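You operate a simulated robot arm through the tools that you are given. There is no shell and no other tool. Be economical: measure what you need, move in short steps, check, and stop when the job is done.

You run a simulated robot arm. Do the job below in one go: nothing can be reset, and whatever is moved stays where it is left.

TASK
Roll the fluff off the purple and the grey cloth and stack them.
Fine: use the grey roller and set it back where it lay; square the purple cloth on the grey one last.

The check looks at the end state, three seconds after you hand in, the way a careful person would. Anything else that was tipped, shoved, dropped, spilled or broken makes it a failure. Flat cloth is picked up by pressing the open fingertips on it (5 to 10 N) and closing them slowly along it; thin cloth reads only 2 to 8 mm in the jaws.

THE ROBOT
A 7-joint arm with a two-finger parallel gripper, fixed in place. Base frame: the origin is at the foot of the arm, x ahead of it, y to its left, z up. Lengths are in m, angles in degrees, forces in N, time in s.
With the tool pointing down near the work surface it reaches from about 0.34 to 0.76 m from the base axis. Its first joint turns from -115.0 to 115.0 degrees. Payload 3.91 kg.
Tool frame: the origin (TCP) lies between the finger pads and is the grasp point; the fingertips stand 0.03 m ahead of it; z points along the fingers, y is the line along which they close. The gripper opens to 0.11 m. The fingers are 0.02 m wide and 0.01 m thick; the gripper's body (0.048 by 0.112 m) begins 0.055 m behind the TCP.
Orientation is told as [roll, pitch, yaw] about the base's x, y, z axes, in that order, counted from this pose: with the fingers straight down and closing along the base's y, the tool's x points along the base's -x, its y along +y and its z along -z.

THE INTERFACE
- The arm moves only by the tool servo_tool. Its argument "deltas" is one flat list of numbers, 7 for each row, row after row: the gripper command, from -1 (shut) to 1 (fully open), values between in proportion, then the shift along the tool's x, y, z in units of 300 mm (1.0 is 300 mm), then the turn, a rotation vector about the tool's x, y, z in units of 90 degrees (1.0 is 90 degrees). In form: [hand, tx, ty, tz, rx, ry, rz, hand, tx, ty, tz, rx, ry, rz, ...]. A call has 1 to 8 rows; each row is the pose to reach, as a shift and turn from the pose commanded when the call began, along the tool's axes at that moment. A call with a number of a shift or a turn outside -1 to 1 is refused whole. A row lasts 0.2 s, in which the tool goes at most 0.05 m and 8.6 degrees; a call with a longer step from one row to the next is refused whole, and so is a gripper value outside its range. Where a pose cannot be reached the arm comes as near as it can. A force on the tool above 40 N (or 10 N above the force at the start of the call, whichever is more), or a blocked arm, ends the call early, and 0.2 s more pass. The fingers move at their own pace (about 0.108 m/s each) and stop on an object; they squeeze with about 35 N. The grip force told is the motor's: it shows also when the fingers shut on nothing. Time passes only in rows, and 0.2 s behind the last, so rows that repeat a pose let the fingers close. It gives the time, the measured TCP pose, the force on the tool (base axes), the opening and the grip force at its end, in the units of the frame above (readings bear some noise), and new pictures: "show" is both (left out), scene, wrist or none.
- Cameras (640 x 400 px; columns grow to the right, rows downward): "scene" is fixed at [0.2188, -0.6506, 1.533]; the picture's right is [0.86, -0.51, 0.00], its down [-0.26, -0.43, -0.87] and it looks along [0.44, 0.74, -0.50] (base axes); focal length 315 px, centre (320, 200). "wrist" rides on the gripper at [0.072, 0.017, -0.103] in the tool frame; the picture's right is [-0.23, 0.97, 0.00], its down [-0.76, -0.18, -0.62] and it looks along [-0.61, -0.14, 0.78] (tool axes); focal length 222 px, centre (320, 200). There is no depth. A picture from a camera that has moved, and an enlarged one, comes with that camera's place and axes in the base frame and with its lens.
- raise_lower(by): slides the trunk up (or, below 0, down) by that many m; the arm rides with it, the base frame stays. It gives what a move gives, with no picture.
- enlarge(camera, box): a new picture of the part [left, top, right, bottom] of that camera's present view, enlarged. It takes no simulated time.
- hand_in(): hands the job in; it is judged then, once.

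Go step by step. Nothing tells you positions but the pictures and the camera data: compare them with the known pose of the tool, close in by small moves and look again before you grip or let go. The budget is 120 turns and 200 pictures, counting those below and the enlarged ones. Unless the task says otherwise, let go and move clear before handing in, and close with one line.

The tools are called after "Call:" as name(argument=value, ...) on one line, values as JSON. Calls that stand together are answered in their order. servo_tool: Moves the arm, as the interface text tells. Its arguments: {"type":"object","properties":{"deltas":{"type":"array"},"show":{"type":"string","enum":["both","scene","wrist","none"]}},"required":["deltas"]} The other tools are called the same way: raise_lower (by) slides the trunk up or down; enlarge (camera, box) takes an enlarged picture of a part of a camera's view; hand_in () hands the job in.

At the start:

```text
clock: 0.0
eef_pos: [0.4528, 0.1328, 1.2331]
tcp_rot: [-0.1, -0.1, 0.0]
contact_force: [0.5, -0.2, -0.4]
finger_gap: 0.1099
gripper_force: 0.1
trunk travel left (down, up): [-0.85, 0.14]
```

scene: 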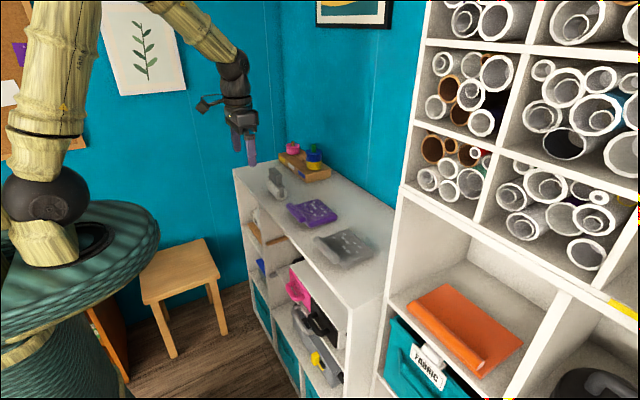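
wrist: 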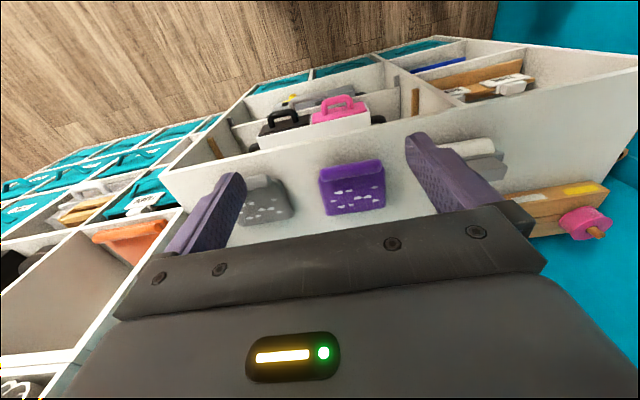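

I see a white shelf top with a grey roller, a purple cloth and a grey cloth, both fluffy. I'll look closer first.

Call:
enlarge(camera="scene", box=[230, 130, 410, 280])

Call:
enlarge(camera="wrist", box=[180, 100, 620, 260])

```text
2.67 times, centred on (320, 205) of scene
camera zoom: at [0.2188, -0.6506, 1.533], right [0.86, -0.51, 0.0], down [-0.26, -0.43, -0.87], along [0.44, 0.74, -0.5], focal length 841 px, centre (320, 187)
```

zoom: 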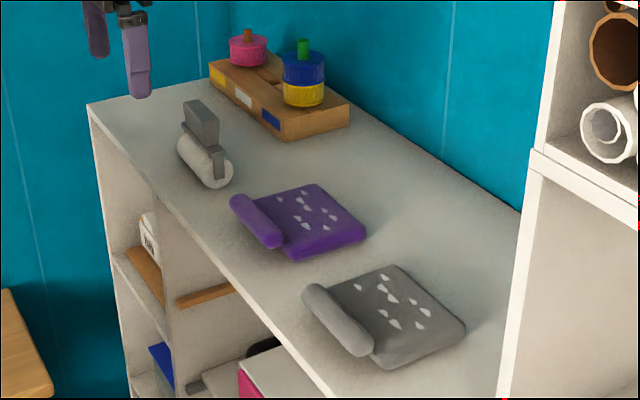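

```text
1.45 times, centred on (400, 180) of wrist
camera zoom: at [0.3791, 0.15, 1.3362], right [0.23, 0.97, 0.0], down [0.76, -0.18, 0.62], along [0.61, -0.14, -0.78], focal length 323 px, centre (204, 229)
```

zoom: 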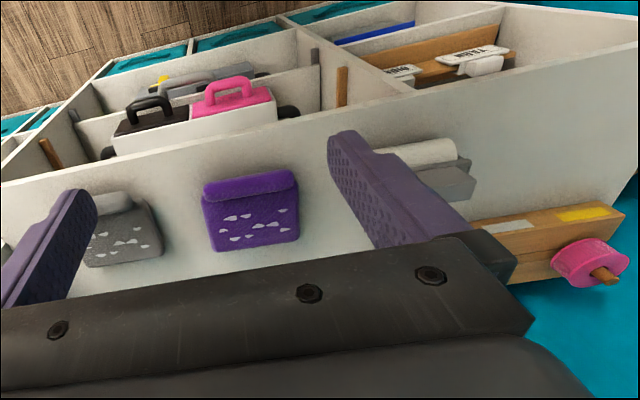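

The roller is near (0.62, 0.35), the purple cloth near (0.68, 0.14) and the grey cloth near (0.66, -0.07). I'll move above the roller to look.

Call:
servo_tool(deltas=[1, -0.06, 0.108, 0.054, 0, 0, 0, 1, -0.12, 0.216, 0.108, 0, 0, 0, 1, -0.18, 0.324, 0.162, 0, 0, 0, 1, -0.24, 0.432, 0.216, 0, 0, 0, 1, -0.3, 0.54, 0.27, 0, 0, 0, 1, -0.36, 0.65, 0.325, 0, 0, 0, 1, -0.424, 0.757, 0.377, 0, 0, 0, 1, -0.424, 0.757, 0.377, 0, 0, 0])

Call:
enlarge(camera="scene", box=[240, 150, 304, 214])

```text
clock: 1.8
eef_pos: [0.5809, 0.3565, 1.1197]
tcp_rot: [-0.1, 0.0, -0.1]
contact_force: [-0.1, 0.1, -0.3]
finger_gap: 0.11
gripper_force: 0.0
trunk travel left (down, up): [-0.85, 0.14]
camera wrist: at [0.5091, 0.374, 1.2235], right [0.23, 0.97, 0.0], down [0.76, -0.18, 0.62], along [0.61, -0.14, -0.78], focal length 222 px, centre (320, 200)
```

scene: 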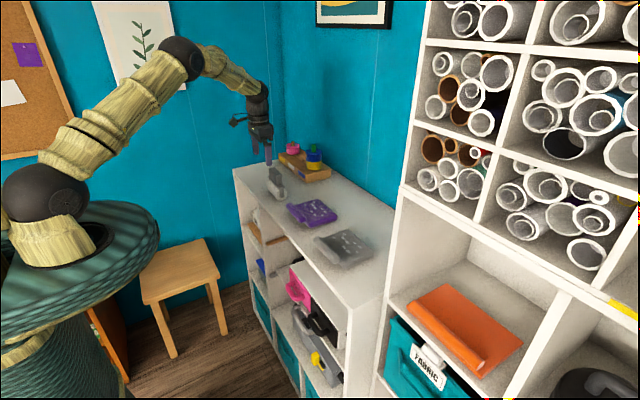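
wrist: 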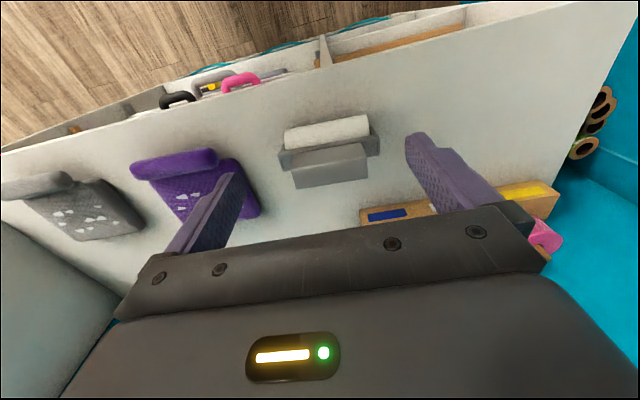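

```text
6.25 times, centred on (272, 182) of scene
camera zoom: at [0.2188, -0.6506, 1.533], right [0.86, -0.51, 0.0], down [-0.26, -0.43, -0.87], along [0.44, 0.74, -0.5], focal length 1971 px, centre (620, 312)
```

zoom: 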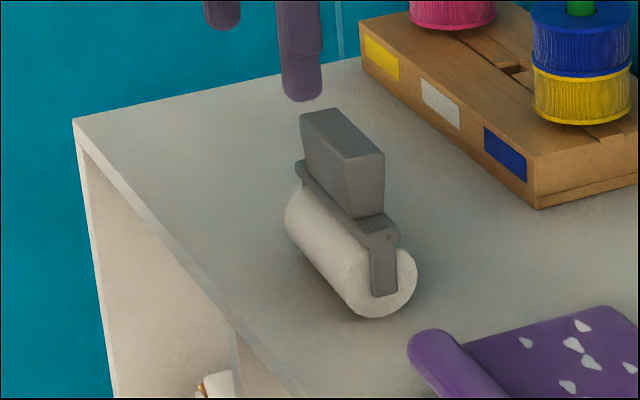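

The roller stands upright: cylinder along y, with a thin block handle on top. I'll zoom in to measure it.

Call:
enlarge(camera="wrist", box=[256, 90, 416, 210])

```text
3.33 times, centred on (336, 150) of wrist
camera zoom: at [0.5091, 0.374, 1.2235], right [0.23, 0.97, 0.0], down [0.76, -0.18, 0.62], along [0.61, -0.14, -0.78], focal length 740 px, centre (267, 367)
```

zoom: 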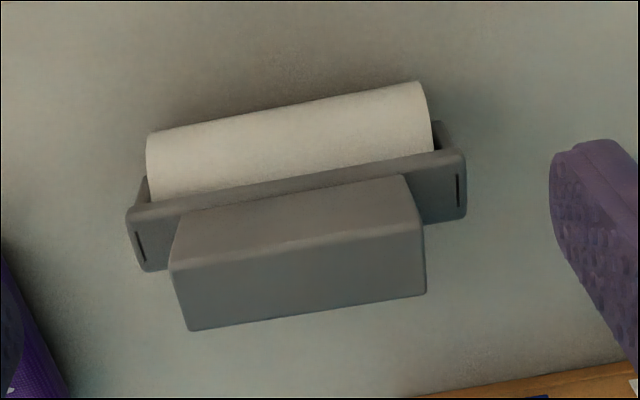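

Handle: centre about (0.626, 0.357), top z≈1.036, thin across x, so I need the fingers closing along x. I'll turn by 90° above it.

Call:
servo_tool(deltas=[1, -0.02, 0, 0, 0, 0, -0.094, 1, -0.04, 0, 0, 0, 0, -0.188, 1, -0.06, 0, 0, 0, 0, -0.282, 1, -0.08, 0, 0, 0, 0, -0.376, 1, -0.1, 0, 0, 0, 0, -0.47, 1, -0.12, 0, 0, 0, 0, -0.564, 1, -0.14, 0, 0, 0, 0, -0.658, 1, -0.15, 0, 0, 0, 0, -0.75], show="none")

Call:
servo_tool(deltas=[1, 0, 0, 0, 0, 0, -0.09, 1, 0, 0, 0, 0, 0, -0.18, 1, 0, 0, 0, 0, 0, -0.25, 1, 0, 0, 0, 0, 0, -0.25])

```text
clock: 3.6
eef_pos: [0.6238, 0.3607, 1.1202]
tcp_rot: [0.0, 0.1, 67.7]
contact_force: [0.5, 0.1, 0.1]
finger_gap: 0.1099
gripper_force: 0.2
trunk travel left (down, up): [-0.85, 0.14]
```

```text
clock: 4.6
eef_pos: [0.626, 0.3604, 1.1211]
tcp_rot: [0.0, 0.1, 90.1]
contact_force: [0.4, -0.1, 0.2]
finger_gap: 0.1098
gripper_force: 0.0
trunk travel left (down, up): [-0.85, 0.14]
camera wrist: at [0.6077, 0.2873, 1.2228], right [-0.97, 0.23, 0.0], down [0.18, 0.76, 0.62], along [0.14, 0.61, -0.78], focal length 222 px, centre (320, 200)
```

scene: 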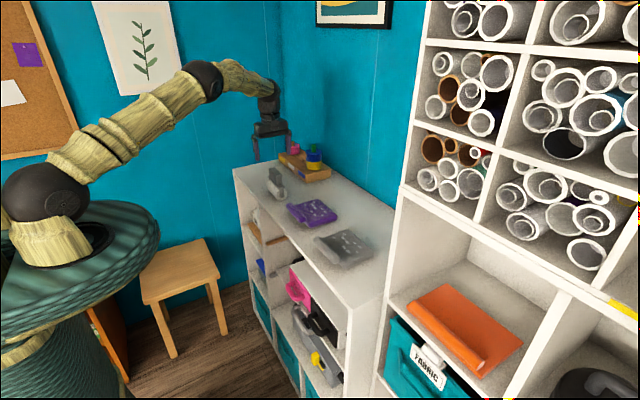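
wrist: 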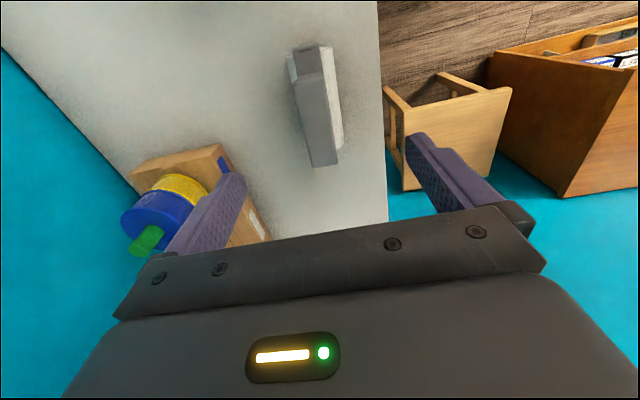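

Call:
enlarge(camera="wrist", box=[256, 30, 384, 180])

```text
2.67 times, centred on (320, 105) of wrist
camera zoom: at [0.6077, 0.2873, 1.2228], right [-0.97, 0.23, 0.0], down [0.18, 0.76, 0.62], along [0.14, 0.61, -0.78], focal length 592 px, centre (320, 453)
```

zoom: 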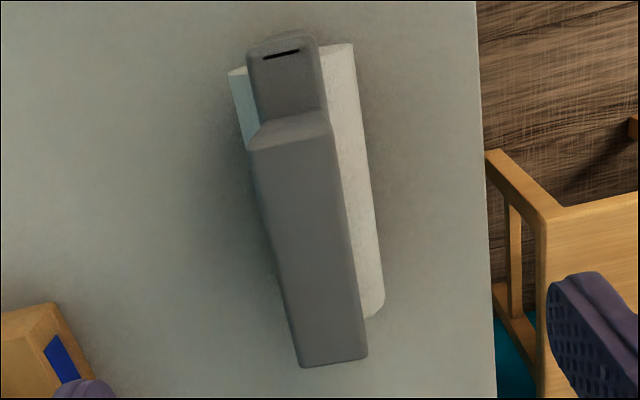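

Handle confirmed at (0.626, 0.357), turned about -2.5°. I'll descend and grip.

Call:
servo_tool(deltas=[1, 0.005, 0, 0.1, 0, 0, 0.028, 1, 0.011, 0, 0.2, 0, 0, 0.028, 1, 0.011, 0, 0.28, 0, 0, 0.028, 1, 0.011, 0, 0.31, 0, 0, 0.028])

Call:
enlarge(camera="scene", box=[240, 150, 304, 214])

```text
clock: 5.6
eef_pos: [0.6252, 0.3562, 1.0269]
tcp_rot: [0.0, 0.0, 87.5]
contact_force: [0.8, 0.1, -0.2]
finger_gap: 0.1102
gripper_force: 0.1
trunk travel left (down, up): [-0.85, 0.14]
camera wrist: at [0.6052, 0.2845, 1.1304], right [-0.96, 0.27, 0.0], down [0.21, 0.75, 0.62], along [0.17, 0.6, -0.78], focal length 222 px, centre (320, 200)
```

scene: 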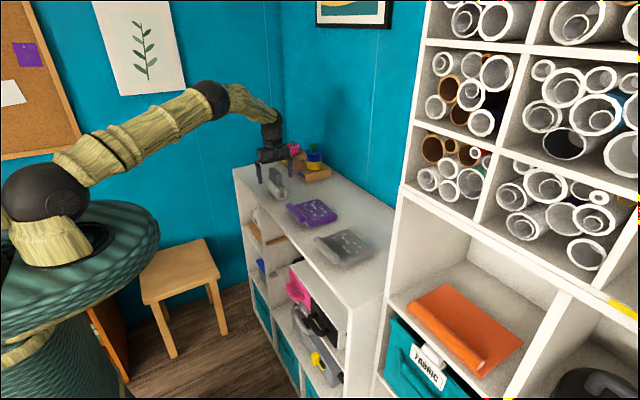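
wrist: 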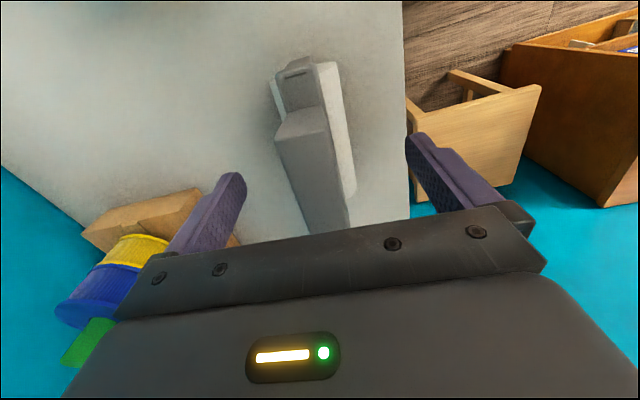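

```text
6.25 times, centred on (272, 182) of scene
camera zoom: at [0.2188, -0.6506, 1.533], right [0.86, -0.51, 0.0], down [-0.26, -0.43, -0.87], along [0.44, 0.74, -0.5], focal length 1971 px, centre (620, 312)
```

zoom: 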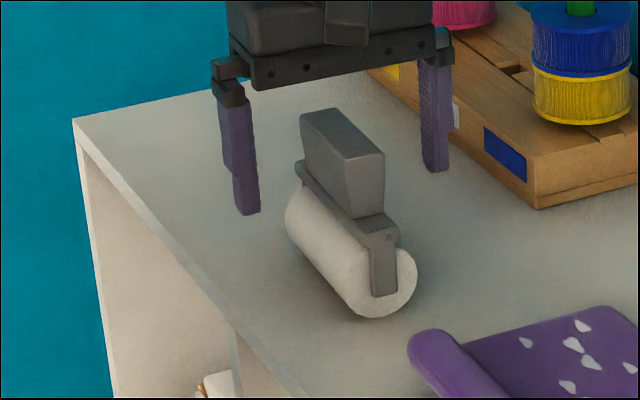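

Fingers straddle the handle. I'll close gently.

Call:
servo_tool(deltas=[-0.2, 0, 0, 0, 0, 0, 0, -0.45, 0, 0, 0, 0, 0, 0, -0.45, 0, 0, 0, 0, 0, 0, -0.6, 0, 0, 0, 0, 0, 0, -0.8, 0, 0, 0, 0, 0, 0, -1, 0, 0, 0, 0, 0, 0, -1, 0, 0, 0, 0, 0, 0], show="none")

Call:
enlarge(camera="scene", box=[240, 150, 304, 214])

```text
clock: 7.2
eef_pos: [0.6262, 0.3563, 1.0276]
tcp_rot: [0.0, 0.1, 87.6]
contact_force: [-0.3, 0.6, 0.7]
finger_gap: 0.0253
gripper_force: 35.0
trunk travel left (down, up): [-0.85, 0.14]
```

```text
6.25 times, centred on (272, 182) of scene
camera zoom: at [0.2188, -0.6506, 1.533], right [0.86, -0.51, 0.0], down [-0.26, -0.43, -0.87], along [0.44, 0.74, -0.5], focal length 1971 px, centre (620, 312)
```

zoom: 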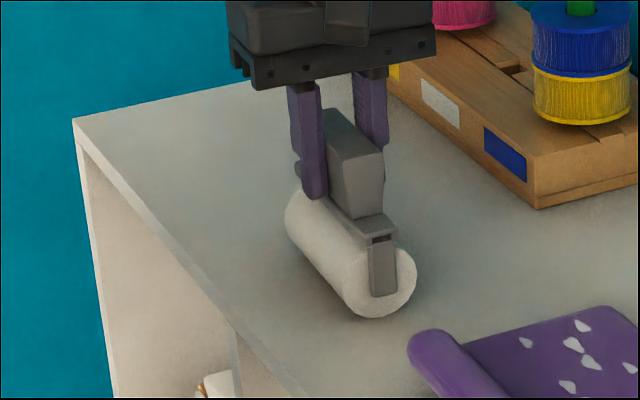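

The roller is held (25 mm gap). I'll lift it and examine the cloths from the scene camera.

Call:
servo_tool(deltas=[-1, 0, 0, -0.1, 0, 0, 0, -1, 0, 0, -0.2, 0, 0, 0, -1, 0, 0, -0.3, 0, 0, 0, -1, 0, 0, -0.3, 0, 0, 0], show="wrist")

Call:
enlarge(camera="scene", box=[280, 190, 344, 230])

Call:
enlarge(camera="scene", box=[308, 220, 380, 275])

```text
clock: 8.2
eef_pos: [0.6255, 0.3577, 1.1153]
tcp_rot: [0.1, 0.0, 87.5]
contact_force: [0.5, -0.5, -1.5]
finger_gap: 0.0253
gripper_force: 35.3
trunk travel left (down, up): [-0.85, 0.14]
camera wrist: at [0.6054, 0.2856, 1.2186], right [-0.96, 0.27, 0.0], down [0.21, 0.75, 0.62], along [0.17, 0.6, -0.78], focal length 222 px, centre (320, 200)
```

wrist: 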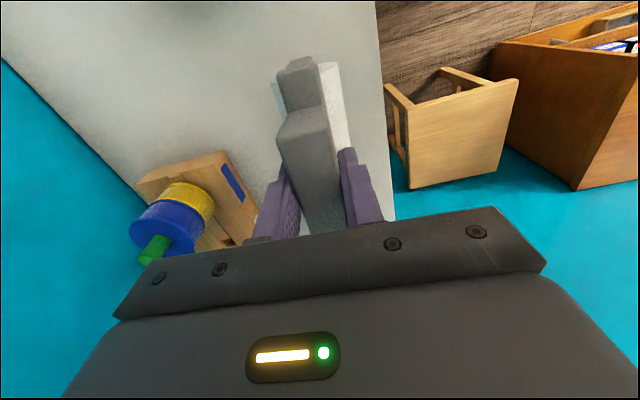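

```text
10.00 times, centred on (312, 210) of scene
camera zoom: at [0.2188, -0.6506, 1.533], right [0.86, -0.51, 0.0], down [-0.26, -0.43, -0.87], along [0.44, 0.74, -0.5], focal length 3154 px, centre (400, 100)
```

zoom: 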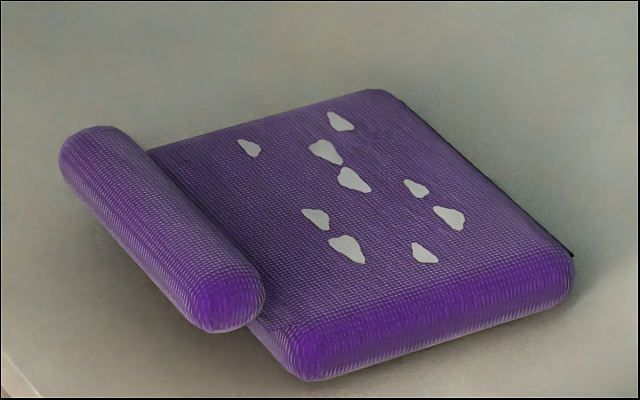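

```text
7.27 times, centred on (344, 248) of scene
camera zoom: at [0.2188, -0.6506, 1.533], right [0.86, -0.51, 0.0], down [-0.26, -0.43, -0.87], along [0.44, 0.74, -0.5], focal length 2294 px, centre (146, -146)
```

zoom: 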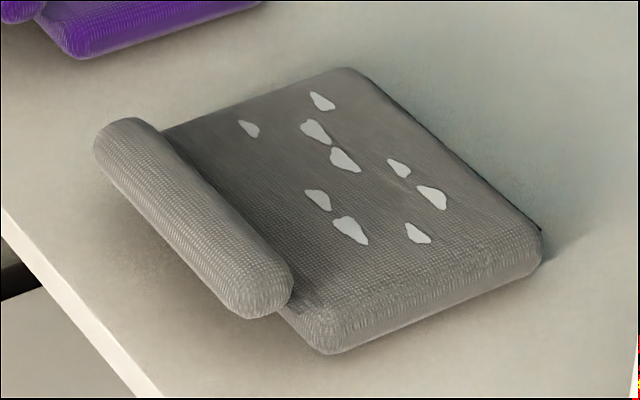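

Purple pad: x .62–.73, y .096–.227, top ≈.951; fluff spans x .66–.71, y .118–.22. I'll carry the roller above its near part.

Call:
servo_tool(deltas=[-1, 0.134, -0.028, 0, 0, 0, 0, -1, 0.268, -0.055, 0, 0, 0, 0, -1, 0.402, -0.083, 0, 0, 0, 0, -1, 0.536, -0.11, 0, 0, 0, 0, -1, 0.67, -0.138, 0, 0, 0, 0, -1, 0.67, -0.138, 0.12, 0, 0, 0, -1, 0.67, -0.138, 0.15, 0, 0, 0])

Call:
enlarge(camera="scene", box=[276, 170, 356, 230])

```text
clock: 9.8
eef_pos: [0.6586, 0.1524, 1.0714]
tcp_rot: [0.0, 0.0, 87.6]
contact_force: [0.5, 0.4, -1.3]
finger_gap: 0.0251
gripper_force: 35.2
trunk travel left (down, up): [-0.85, 0.14]
camera wrist: at [0.6379, 0.0797, 1.1751], right [-0.96, 0.27, 0.0], down [0.21, 0.75, 0.62], along [0.17, 0.6, -0.78], focal length 222 px, centre (320, 200)
```

scene: 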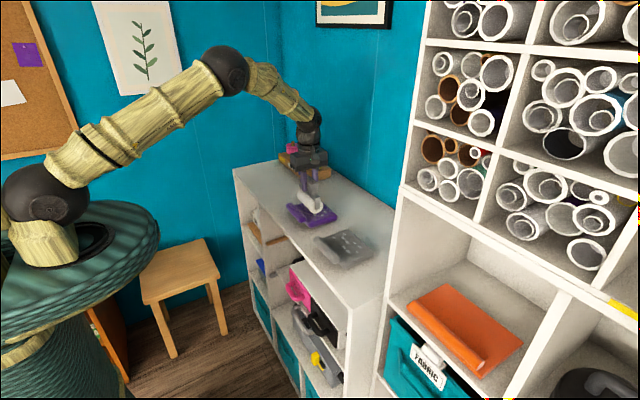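
wrist: 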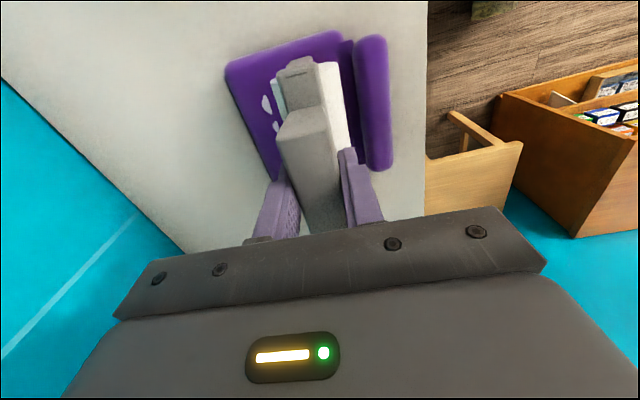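

```text
6.67 times, centred on (316, 200) of scene
camera zoom: at [0.2188, -0.6506, 1.533], right [0.86, -0.51, 0.0], down [-0.26, -0.43, -0.87], along [0.44, 0.74, -0.5], focal length 2102 px, centre (347, 200)
```

zoom: 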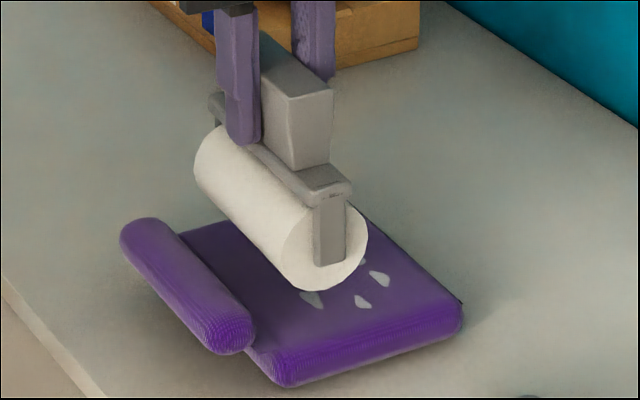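

The roller sits above the pad, clear of the hem. I'll lower until contact.

Call:
servo_tool(deltas=[-1, 0, 0, 0.04, 0, 0, 0, -1, 0, 0, 0.06, 0, 0, 0, -1, 0, 0, 0.075, 0, 0, 0, -1, 0, 0, 0.075, 0, 0, 0], show="none")

Call:
enlarge(camera="scene", box=[276, 170, 356, 230])

```text
clock: 10.8
eef_pos: [0.6572, 0.1547, 1.0516]
tcp_rot: [-0.1, 0.0, 87.5]
contact_force: [0.3, -0.5, 9.2]
finger_gap: 0.0252
gripper_force: 34.9
trunk travel left (down, up): [-0.85, 0.14]
```

```text
6.67 times, centred on (316, 200) of scene
camera zoom: at [0.2188, -0.6506, 1.533], right [0.86, -0.51, 0.0], down [-0.26, -0.43, -0.87], along [0.44, 0.74, -0.5], focal length 2102 px, centre (347, 200)
```

zoom: 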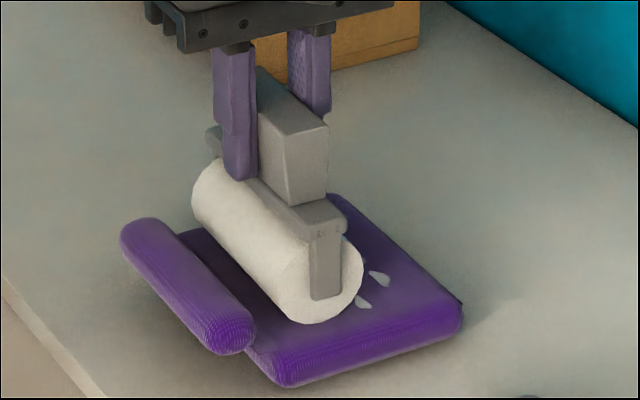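

Contact at about 10 N. I'll ease very slightly and roll forward 20 mm first, watching that the cloth stays put.

Call:
servo_tool(deltas=[-1, -0.001, -0.015, -0.003, 0, 0, 0, -1, -0.002, -0.033, -0.003, 0, 0, 0, -1, -0.002, -0.05, -0.003, 0, 0, 0, -1, -0.003, -0.067, -0.003, 0, 0, 0], show="none")

Call:
enlarge(camera="scene", box=[276, 170, 356, 230])

```text
clock: 11.8
eef_pos: [0.6763, 0.1544, 1.0509]
tcp_rot: [0.2, 0.0, 87.5]
contact_force: [-0.5, 0.3, -0.9]
finger_gap: 0.0253
gripper_force: 35.2
trunk travel left (down, up): [-0.85, 0.14]
```

```text
6.67 times, centred on (316, 200) of scene
camera zoom: at [0.2188, -0.6506, 1.533], right [0.86, -0.51, 0.0], down [-0.26, -0.43, -0.87], along [0.44, 0.74, -0.5], focal length 2102 px, centre (347, 200)
```

zoom: 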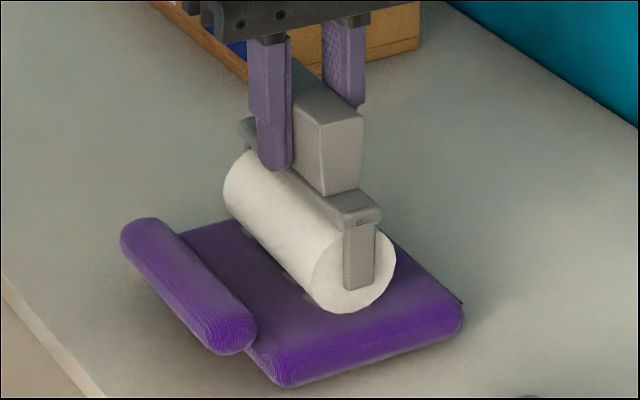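

Off contact now; the cloth stayed put. I'll go down a little further.

Call:
servo_tool(deltas=[-1, 0, 0, 0.005, 0, 0, 0, -1, 0, 0, 0.01, 0, 0, 0, -1, 0, 0, 0.01, 0, 0, 0], show="none")

```text
clock: 12.6
eef_pos: [0.6761, 0.1527, 1.0501]
tcp_rot: [-0.2, 0.0, 87.5]
contact_force: [-0.8, 0.5, 15.4]
finger_gap: 0.0253
gripper_force: 34.8
trunk travel left (down, up): [-0.85, 0.14]
```

Call:
servo_tool(deltas=[-1, -0.001, -0.02, -0.002, 0, 0, 0, -1, -0.002, -0.045, -0.002, 0, 0, 0, -1, -0.003, -0.07, -0.002, 0, 0, 0, -1, -0.004, -0.095, -0.002, 0, 0, 0, -1, -0.005, -0.12, -0.002, 0, 0, 0, -1, -0.006, -0.137, -0.002, 0, 0, 0, -1, -0.006, -0.137, -0.002, 0, 0, 0], show="none")

Call:
enlarge(camera="scene", box=[276, 170, 356, 230])

```text
clock: 14.2
eef_pos: [0.7154, 0.1531, 1.0508]
tcp_rot: [-0.2, 0.0, 87.5]
contact_force: [-6.7, 0.0, 23.6]
finger_gap: 0.0254
gripper_force: 35.0
trunk travel left (down, up): [-0.85, 0.14]
```

```text
6.67 times, centred on (316, 200) of scene
camera zoom: at [0.2188, -0.6506, 1.533], right [0.86, -0.51, 0.0], down [-0.26, -0.43, -0.87], along [0.44, 0.74, -0.5], focal length 2102 px, centre (347, 200)
```

zoom: 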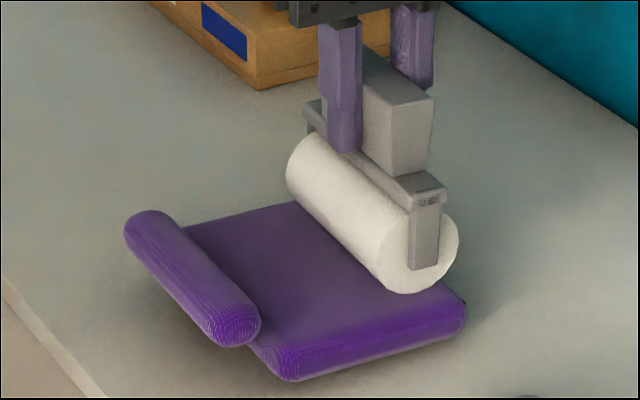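

The visible fluff is gone; the cloth moved only a few mm. I'll lift and look.

Call:
servo_tool(deltas=[-1, 0, 0, -0.05, 0, 0, 0, -1, 0.0, 0.1, -0.15, 0, 0, 0, -1, 0.0, 0.2, -0.25, 0, 0, 0, -1, 0.12, 0.25, -0.25, 0, 0, 0, -1, 0.27, 0.25, -0.25, 0, 0, 0, -1, 0.42, 0.2, -0.2, 0, 0, 0, -1, 0.56, 0.1, -0.2, 0, 0, 0, -1, 0.66, 0.1, -0.2, 0, 0, 0], show="none")

Call:
enlarge(camera="scene", box=[276, 180, 356, 240])

Call:
enlarge(camera="scene", box=[300, 195, 396, 275])

```text
refused: row 7 steps farther than a row can; nothing moved
```

```text
6.67 times, centred on (316, 210) of scene
camera zoom: at [0.2188, -0.6506, 1.533], right [0.86, -0.51, 0.0], down [-0.26, -0.43, -0.87], along [0.44, 0.74, -0.5], focal length 2102 px, centre (347, 133)
```

zoom: 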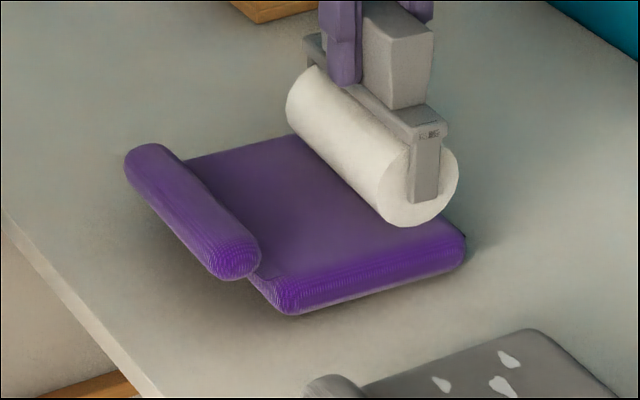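

```text
5.00 times, centred on (348, 235) of scene
camera zoom: at [0.2188, -0.6506, 1.533], right [0.86, -0.51, 0.0], down [-0.26, -0.43, -0.87], along [0.44, 0.74, -0.5], focal length 1577 px, centre (180, 25)
```

zoom: 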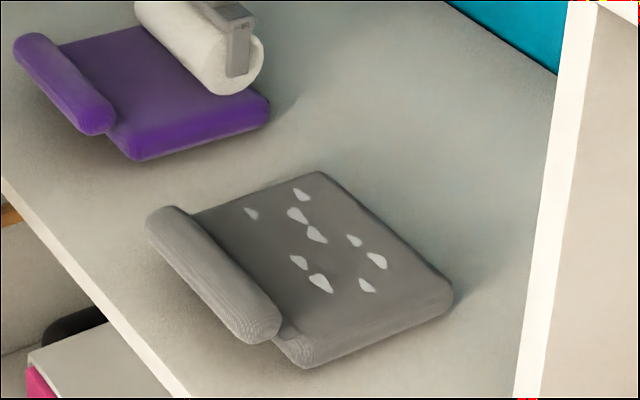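

Call:
servo_tool(deltas=[-1, 0, 0, -0.05, 0, 0, 0, -1, 0.0, 0.05, -0.15, 0, 0, 0, -1, 0.0, 0.1, -0.2, 0, 0, 0, -1, 0.14, 0.14, -0.2, 0, 0, 0, -1, 0.28, 0.17, -0.2, 0, 0, 0, -1, 0.42, 0.2, -0.2, 0, 0, 0, -1, 0.56, 0.23, -0.2, 0, 0, 0, -1, 0.69, 0.24, -0.2, 0, 0, 0], show="none")

Call:
enlarge(camera="scene", box=[276, 180, 356, 240])

Call:
enlarge(camera="scene", box=[300, 195, 396, 275])

```text
clock: 16.0
eef_pos: [0.6359, -0.05, 1.1074]
tcp_rot: [0.0, -0.1, 87.4]
contact_force: [0.8, -0.6, 0.0]
finger_gap: 0.0254
gripper_force: 35.1
trunk travel left (down, up): [-0.85, 0.14]
```

```text
6.67 times, centred on (316, 210) of scene
camera zoom: at [0.2188, -0.6506, 1.533], right [0.86, -0.51, 0.0], down [-0.26, -0.43, -0.87], along [0.44, 0.74, -0.5], focal length 2102 px, centre (347, 133)
```

zoom: 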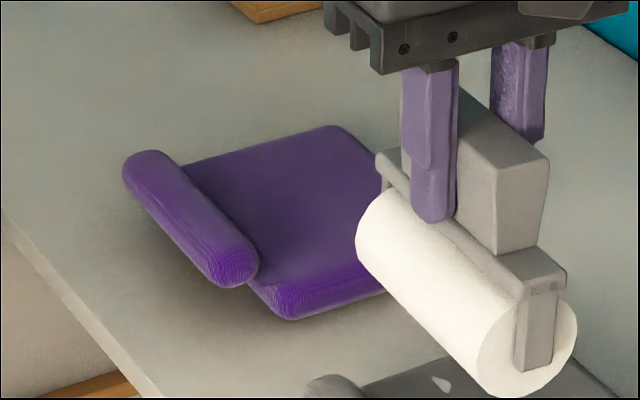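

```text
5.00 times, centred on (348, 235) of scene
camera zoom: at [0.2188, -0.6506, 1.533], right [0.86, -0.51, 0.0], down [-0.26, -0.43, -0.87], along [0.44, 0.74, -0.5], focal length 1577 px, centre (180, 25)
```

zoom: 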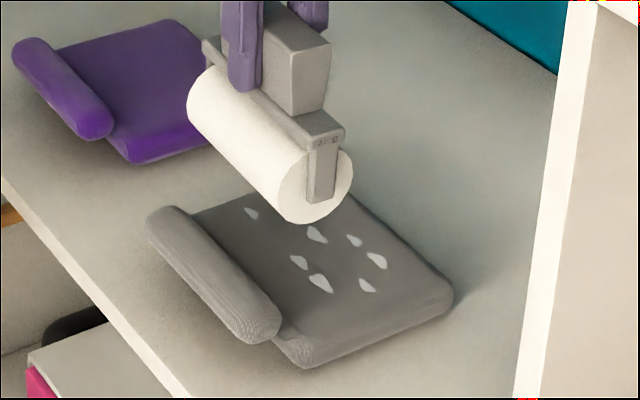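

Purple looks clean. Grey fluff spans x .645–.695, y -.10–0. I'll lower onto the grey pad.

Call:
servo_tool(deltas=[-1, 0.004, -0.02, 0.1, 0, 0, 0, -1, 0.004, -0.02, 0.16, 0, 0, 0, -1, 0.004, -0.02, 0.175, 0, 0, 0, -1, 0.004, -0.02, 0.185, 0, 0, 0, -1, 0.004, -0.02, 0.185, 0, 0, 0], show="none")

Call:
enlarge(camera="scene", box=[300, 195, 396, 275])

```text
clock: 17.2
eef_pos: [0.6413, -0.0502, 1.0521]
tcp_rot: [-0.1, 0.0, 87.5]
contact_force: [-0.2, 0.3, -1.1]
finger_gap: 0.0251
gripper_force: 35.1
trunk travel left (down, up): [-0.85, 0.14]
```

```text
5.00 times, centred on (348, 235) of scene
camera zoom: at [0.2188, -0.6506, 1.533], right [0.86, -0.51, 0.0], down [-0.26, -0.43, -0.87], along [0.44, 0.74, -0.5], focal length 1577 px, centre (180, 25)
```

zoom: 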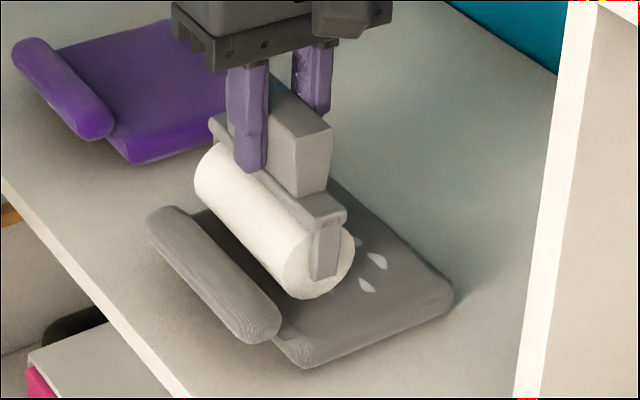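

Call:
servo_tool(deltas=[-1, 0, 0, 0.003, 0, 0, 0, -1, 0, 0, 0.006, 0, 0, 0, -1, 0, 0, 0.006, 0, 0, 0], show="none")

```text
clock: 18.0
eef_pos: [0.6414, -0.0504, 1.0517]
tcp_rot: [-0.1, -0.1, 87.5]
contact_force: [-2.3, 1.2, 6.9]
finger_gap: 0.0252
gripper_force: 34.8
trunk travel left (down, up): [-0.85, 0.14]
```

About 8 N on grey. Rolling forward.

Call:
servo_tool(deltas=[-1, -0.001, -0.02, 0.001, 0, 0, 0, -1, -0.002, -0.045, 0.001, 0, 0, 0, -1, -0.003, -0.07, 0.001, 0, 0, 0, -1, -0.004, -0.095, 0.001, 0, 0, 0, -1, -0.005, -0.12, 0.001, 0, 0, 0, -1, -0.006, -0.145, 0.001, 0, 0, 0, -1, -0.007, -0.17, 0.001, 0, 0, 0, -1, -0.008, -0.19, 0.001, 0, 0, 0], show="none")

Call:
enlarge(camera="scene", box=[300, 195, 396, 275])

```text
clock: 19.8
eef_pos: [0.6991, -0.0509, 1.0505]
tcp_rot: [-0.1, 0.0, 87.5]
contact_force: [-3.4, -2.0, 5.2]
finger_gap: 0.0252
gripper_force: 34.2
trunk travel left (down, up): [-0.85, 0.14]
```

```text
5.00 times, centred on (348, 235) of scene
camera zoom: at [0.2188, -0.6506, 1.533], right [0.86, -0.51, 0.0], down [-0.26, -0.43, -0.87], along [0.44, 0.74, -0.5], focal length 1577 px, centre (180, 25)
```

zoom: 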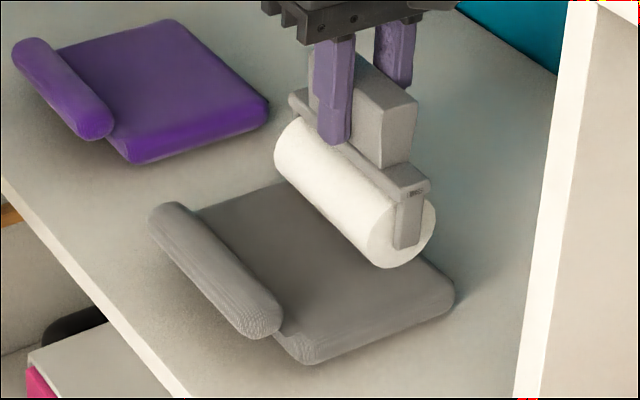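

Grey is clean too. Lifting and carrying the roller back toward its place.

Call:
servo_tool(deltas=[-1, 0, 0, -0.1, 0, 0, 0, -1, 0, 0, -0.2, 0, 0, 0, -1, -0.14, 0.03, -0.23, 0, 0, 0, -1, -0.29, 0.06, -0.23, 0, 0, 0, -1, -0.44, 0.09, -0.23, 0, 0, 0, -1, -0.59, 0.12, -0.23, 0, 0, 0, -1, -0.74, 0.15, -0.23, 0, 0, 0, -1, -0.89, 0.18, -0.23, 0, 0, 0], show="none")

Call:
enlarge(camera="scene", box=[300, 195, 396, 275])

```text
clock: 21.6
eef_pos: [0.6585, 0.218, 1.121]
tcp_rot: [0.1, 0.1, 87.4]
contact_force: [1.0, 1.1, -0.9]
finger_gap: 0.0253
gripper_force: 34.8
trunk travel left (down, up): [-0.85, 0.14]
```

```text
5.00 times, centred on (348, 235) of scene
camera zoom: at [0.2188, -0.6506, 1.533], right [0.86, -0.51, 0.0], down [-0.26, -0.43, -0.87], along [0.44, 0.74, -0.5], focal length 1577 px, centre (180, 25)
```

zoom: 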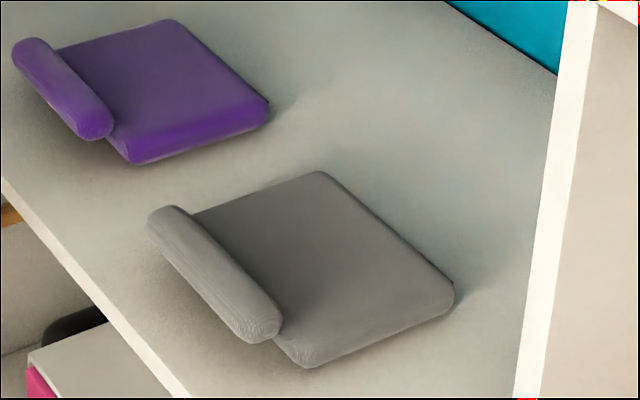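

Both clean. On to the roller's place.

Call:
servo_tool(deltas=[-1, -0.15, 0.04, 0, 0, 0, 0, -1, -0.3, 0.08, 0, 0, 0, 0, -1, -0.456, 0.128, 0, 0, 0, 0, -1, -0.456, 0.128, 0.1, 0, 0, 0, -1, -0.456, 0.128, 0.2, 0, 0, 0, -1, -0.456, 0.128, 0.28, 0, 0, 0, -1, -0.456, 0.128, 0.28, 0, 0, 0], show="none")

Call:
enlarge(camera="scene", box=[240, 150, 304, 214])

```text
clock: 23.2
eef_pos: [0.6257, 0.3559, 1.034]
tcp_rot: [0.0, 0.0, 87.4]
contact_force: [-0.6, 0.4, -1.8]
finger_gap: 0.0253
gripper_force: 35.4
trunk travel left (down, up): [-0.85, 0.14]
```

```text
6.25 times, centred on (272, 182) of scene
camera zoom: at [0.2188, -0.6506, 1.533], right [0.86, -0.51, 0.0], down [-0.26, -0.43, -0.87], along [0.44, 0.74, -0.5], focal length 1971 px, centre (620, 312)
```

zoom: 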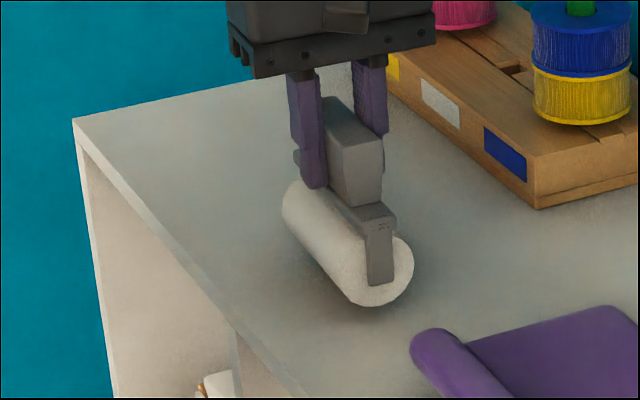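

Call:
servo_tool(deltas=[-1, 0, -0.002, 0.008, 0, 0, 0, -1, 0, -0.002, 0.014, 0, 0, 0, -1, 0, -0.002, 0.019, 0, 0, 0, -1, 0, -0.002, 0.021, 0, 0, 0, -1, 0, -0.002, 0.021, 0, 0, 0], show="none")

Call:
enlarge(camera="scene", box=[240, 150, 304, 214])

```text
clock: 24.4
eef_pos: [0.6273, 0.3568, 1.0289]
tcp_rot: [0.0, 0.1, 87.5]
contact_force: [0.4, 0.2, -0.7]
finger_gap: 0.0254
gripper_force: 34.8
trunk travel left (down, up): [-0.85, 0.14]
```

```text
6.25 times, centred on (272, 182) of scene
camera zoom: at [0.2188, -0.6506, 1.533], right [0.86, -0.51, 0.0], down [-0.26, -0.43, -0.87], along [0.44, 0.74, -0.5], focal length 1971 px, centre (620, 312)
```

zoom: 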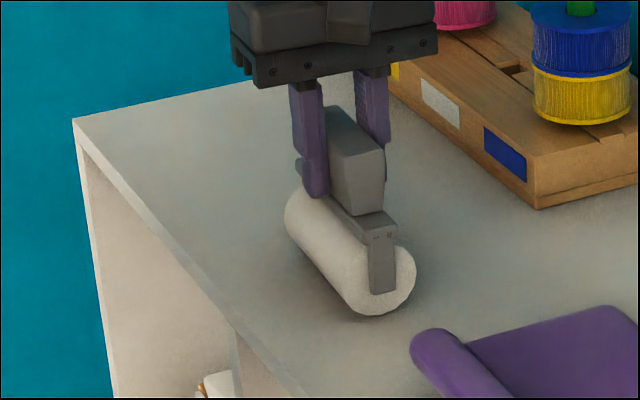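

Call:
servo_tool(deltas=[-1, 0, 0.001, 0.002, 0, 0, 0, -1, 0, 0.001, 0.004, 0, 0, 0, -1, 0, 0.001, 0.005, 0, 0, 0, -1, 0, 0.001, 0.005, 0, 0, 0], show="none")

```text
clock: 25.4
eef_pos: [0.6253, 0.3564, 1.0273]
tcp_rot: [0.0, 0.1, 87.5]
contact_force: [0.0, -0.1, -1.9]
finger_gap: 0.0255
gripper_force: 35.0
trunk travel left (down, up): [-0.85, 0.14]
```

Call:
servo_tool(deltas=[-1, 0, 0, 0.0015, 0, 0, 0, -1, 0, 0, 0.003, 0, 0, 0, -1, 0, 0, 0.003, 0, 0, 0], show="none")

Call:
enlarge(camera="scene", box=[240, 150, 304, 214])

```text
clock: 26.2
eef_pos: [0.6259, 0.3568, 1.0272]
tcp_rot: [-0.1, 0.0, 87.5]
contact_force: [0.4, 1.0, 0.2]
finger_gap: 0.0255
gripper_force: 35.2
trunk travel left (down, up): [-0.85, 0.14]
```

```text
6.25 times, centred on (272, 182) of scene
camera zoom: at [0.2188, -0.6506, 1.533], right [0.86, -0.51, 0.0], down [-0.26, -0.43, -0.87], along [0.44, 0.74, -0.5], focal length 1971 px, centre (620, 312)
```

zoom: 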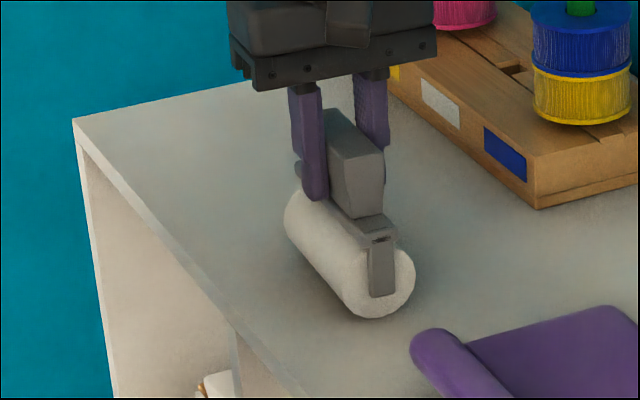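

Just touching. A hair more and open slowly.

Call:
servo_tool(deltas=[-1, 0, 0, 0.0015, 0, 0, 0, -0.6, 0, 0, 0.0015, 0, 0, 0, -0.52, 0, 0, 0.0015, 0, 0, 0, -0.45, 0, 0, 0.0015, 0, 0, 0, -0.35, 0, 0, 0.0015, 0, 0, 0, -0.2, 0, 0, 0.0015, 0, 0, 0, 0.1, 0, 0, 0.0015, 0, 0, 0, 0.4, 0, 0, 0.0015, 0, 0, 0], show="none")

Call:
enlarge(camera="scene", box=[240, 150, 304, 214])

```text
clock: 28.0
eef_pos: [0.6252, 0.3559, 1.0261]
tcp_rot: [-0.1, -0.1, 87.5]
contact_force: [0.5, 0.2, -0.3]
finger_gap: 0.0769
gripper_force: 0.0
trunk travel left (down, up): [-0.85, 0.14]
```

```text
6.25 times, centred on (272, 182) of scene
camera zoom: at [0.2188, -0.6506, 1.533], right [0.86, -0.51, 0.0], down [-0.26, -0.43, -0.87], along [0.44, 0.74, -0.5], focal length 1971 px, centre (620, 312)
```

zoom: 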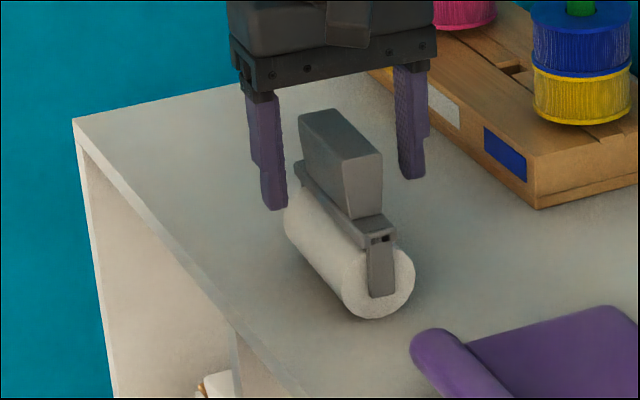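

The roller is standing back in place. Now lift away and look at the purple hem closely.

Call:
servo_tool(deltas=[0.4, 0, 0, -0.1, 0, 0, 0, 0.4, 0, 0, -0.2, 0, 0, 0, 0.7, 0.0, 0, -0.3, 0, 0, 0, 1, 0.16, 0, -0.3, 0, 0, -0.028, 1, 0.32, 0, -0.3, 0, 0, -0.028, 1, 0.48, 0, -0.28, 0, 0, -0.028, 1, 0.64, 0.005, -0.25, 0, 0, -0.028, 1, 0.65, 0.005, -0.25, 0, 0, -0.028])

Call:
enlarge(camera="scene", box=[240, 150, 352, 230])

Call:
enlarge(camera="wrist", box=[180, 20, 420, 200])

```text
clock: 29.8
eef_pos: [0.6146, 0.1613, 1.0983]
tcp_rot: [-0.1, 0.1, 90.0]
contact_force: [-0.7, -0.4, 0.1]
finger_gap: 0.11
gripper_force: 0.1
trunk travel left (down, up): [-0.85, 0.14]
camera wrist: at [0.5981, 0.0891, 1.2022], right [-0.97, 0.23, 0.0], down [0.18, 0.76, 0.62], along [0.14, 0.61, -0.78], focal length 222 px, centre (320, 200)
```

scene: 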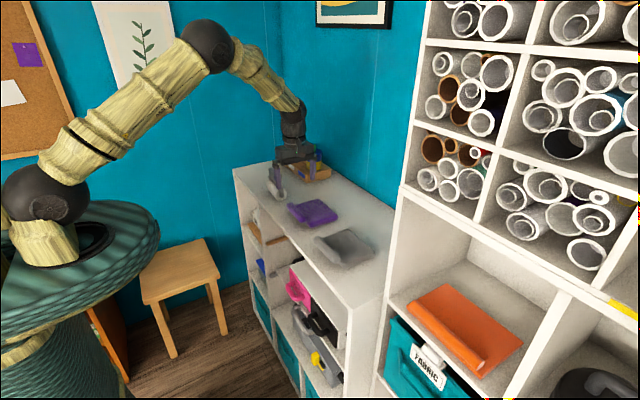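
wrist: 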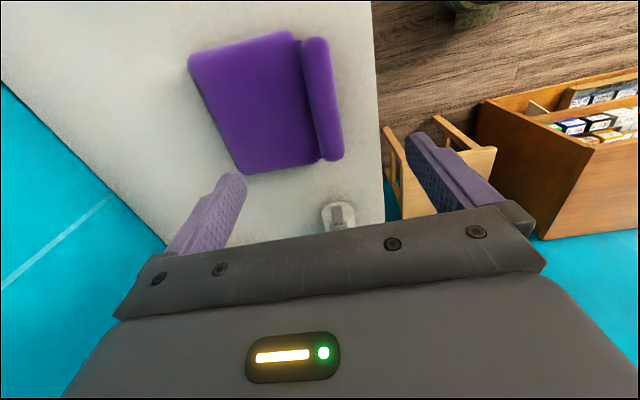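

```text
5.00 times, centred on (296, 190) of scene
camera zoom: at [0.2188, -0.6506, 1.533], right [0.86, -0.51, 0.0], down [-0.26, -0.43, -0.87], along [0.44, 0.74, -0.5], focal length 1577 px, centre (440, 250)
```

zoom: 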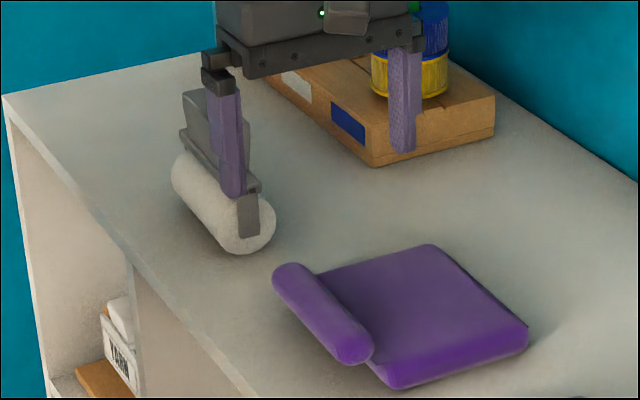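

```text
2.22 times, centred on (300, 110) of wrist
camera zoom: at [0.5981, 0.0891, 1.2022], right [-0.97, 0.23, 0.0], down [0.18, 0.76, 0.62], along [0.14, 0.61, -0.78], focal length 494 px, centre (364, 400)
```

zoom: 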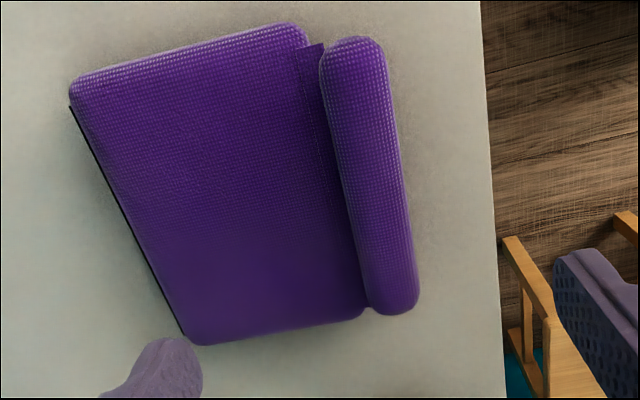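

The purple hem is a roll at x≈.607, centre z≈.97, held clear of the shelf, with a thin strip to the pad. I'll narrow the fingers and lower around it along x, first part way.

Call:
servo_tool(deltas=[0.5, 0, 0.01, 0.1, 0, 0, 0, 0.2, 0, 0.025, 0.2, 0, 0, 0, 0.2, 0, 0.025, 0.28, 0, 0, 0, 0.2, 0, 0.025, 0.3, 0, 0, 0, 0.2, 0, 0.025, 0.3, 0, 0, 0], show="wrist")

Call:
enlarge(camera="scene", box=[276, 170, 356, 230])

Call:
enlarge(camera="wrist", box=[200, 40, 440, 220])

```text
clock: 31.0
eef_pos: [0.6052, 0.1628, 1.0108]
tcp_rot: [0.1, 0.0, 90.1]
contact_force: [0.3, -0.5, 1.4]
finger_gap: 0.0657
gripper_force: 0.0
trunk travel left (down, up): [-0.85, 0.14]
camera wrist: at [0.5887, 0.0895, 1.1143], right [-0.97, 0.23, 0.0], down [0.18, 0.76, 0.62], along [0.14, 0.61, -0.78], focal length 222 px, centre (320, 200)
```

wrist: 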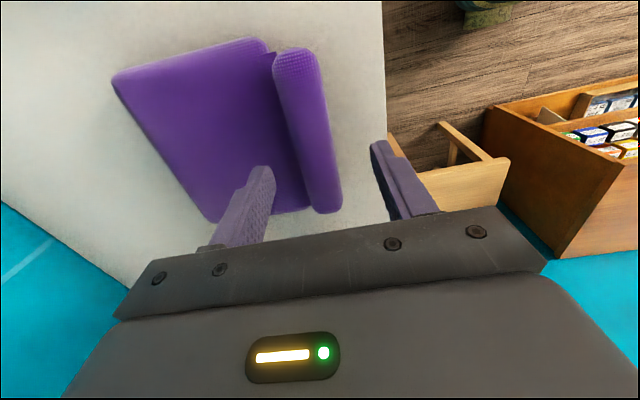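

```text
6.67 times, centred on (316, 200) of scene
camera zoom: at [0.2188, -0.6506, 1.533], right [0.86, -0.51, 0.0], down [-0.26, -0.43, -0.87], along [0.44, 0.74, -0.5], focal length 2102 px, centre (347, 200)
```

zoom: 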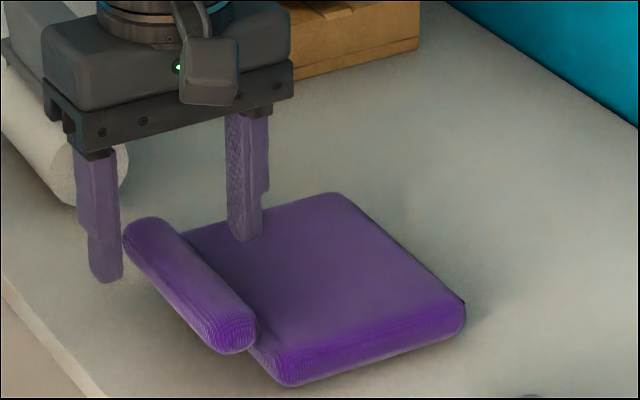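

```text
2.22 times, centred on (320, 130) of wrist
camera zoom: at [0.5887, 0.0895, 1.1143], right [-0.97, 0.23, 0.0], down [0.18, 0.76, 0.62], along [0.14, 0.61, -0.78], focal length 494 px, centre (320, 356)
```

zoom: 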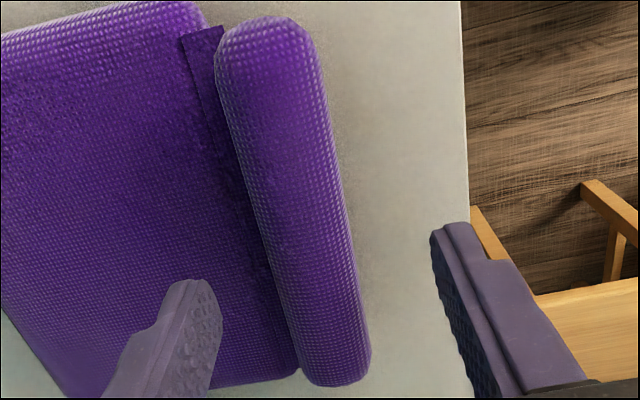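

The fingers straddle the hem evenly. Lower to bring the tips just at pad-top level.

Call:
servo_tool(deltas=[0.2, 0, 0, 0.03, 0, 0, 0, 0.2, 0, 0, 0.06, 0, 0, 0, 0.2, 0, 0, 0.075, 0, 0, 0, 0.2, 0, 0, 0.075, 0, 0, 0], show="none")

Call:
enlarge(camera="scene", box=[276, 170, 356, 230])

Call:
enlarge(camera="wrist", box=[200, 40, 440, 220])

```text
clock: 32.0
eef_pos: [0.6071, 0.1628, 0.9887]
tcp_rot: [0.1, 0.0, 90.0]
contact_force: [-0.1, 0.5, 1.0]
finger_gap: 0.0659
gripper_force: 0.0
trunk travel left (down, up): [-0.85, 0.14]
```

```text
6.67 times, centred on (316, 200) of scene
camera zoom: at [0.2188, -0.6506, 1.533], right [0.86, -0.51, 0.0], down [-0.26, -0.43, -0.87], along [0.44, 0.74, -0.5], focal length 2102 px, centre (347, 200)
```

zoom: 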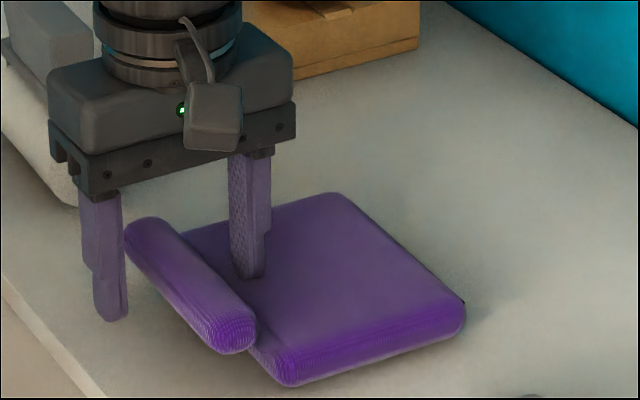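

```text
2.22 times, centred on (320, 130) of wrist
camera zoom: at [0.59, 0.0901, 1.0911], right [-0.97, 0.23, 0.0], down [0.18, 0.76, 0.62], along [0.14, 0.61, -0.78], focal length 494 px, centre (320, 356)
```

zoom: 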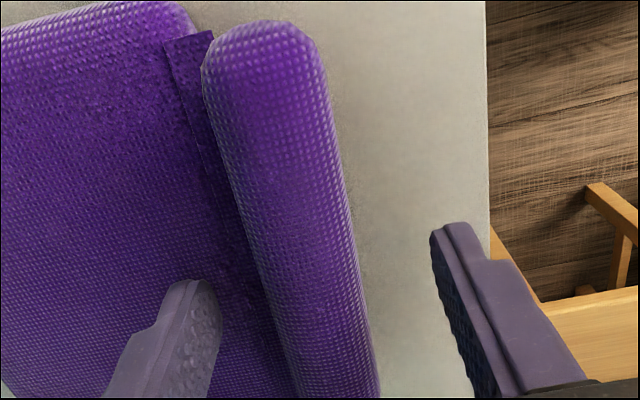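

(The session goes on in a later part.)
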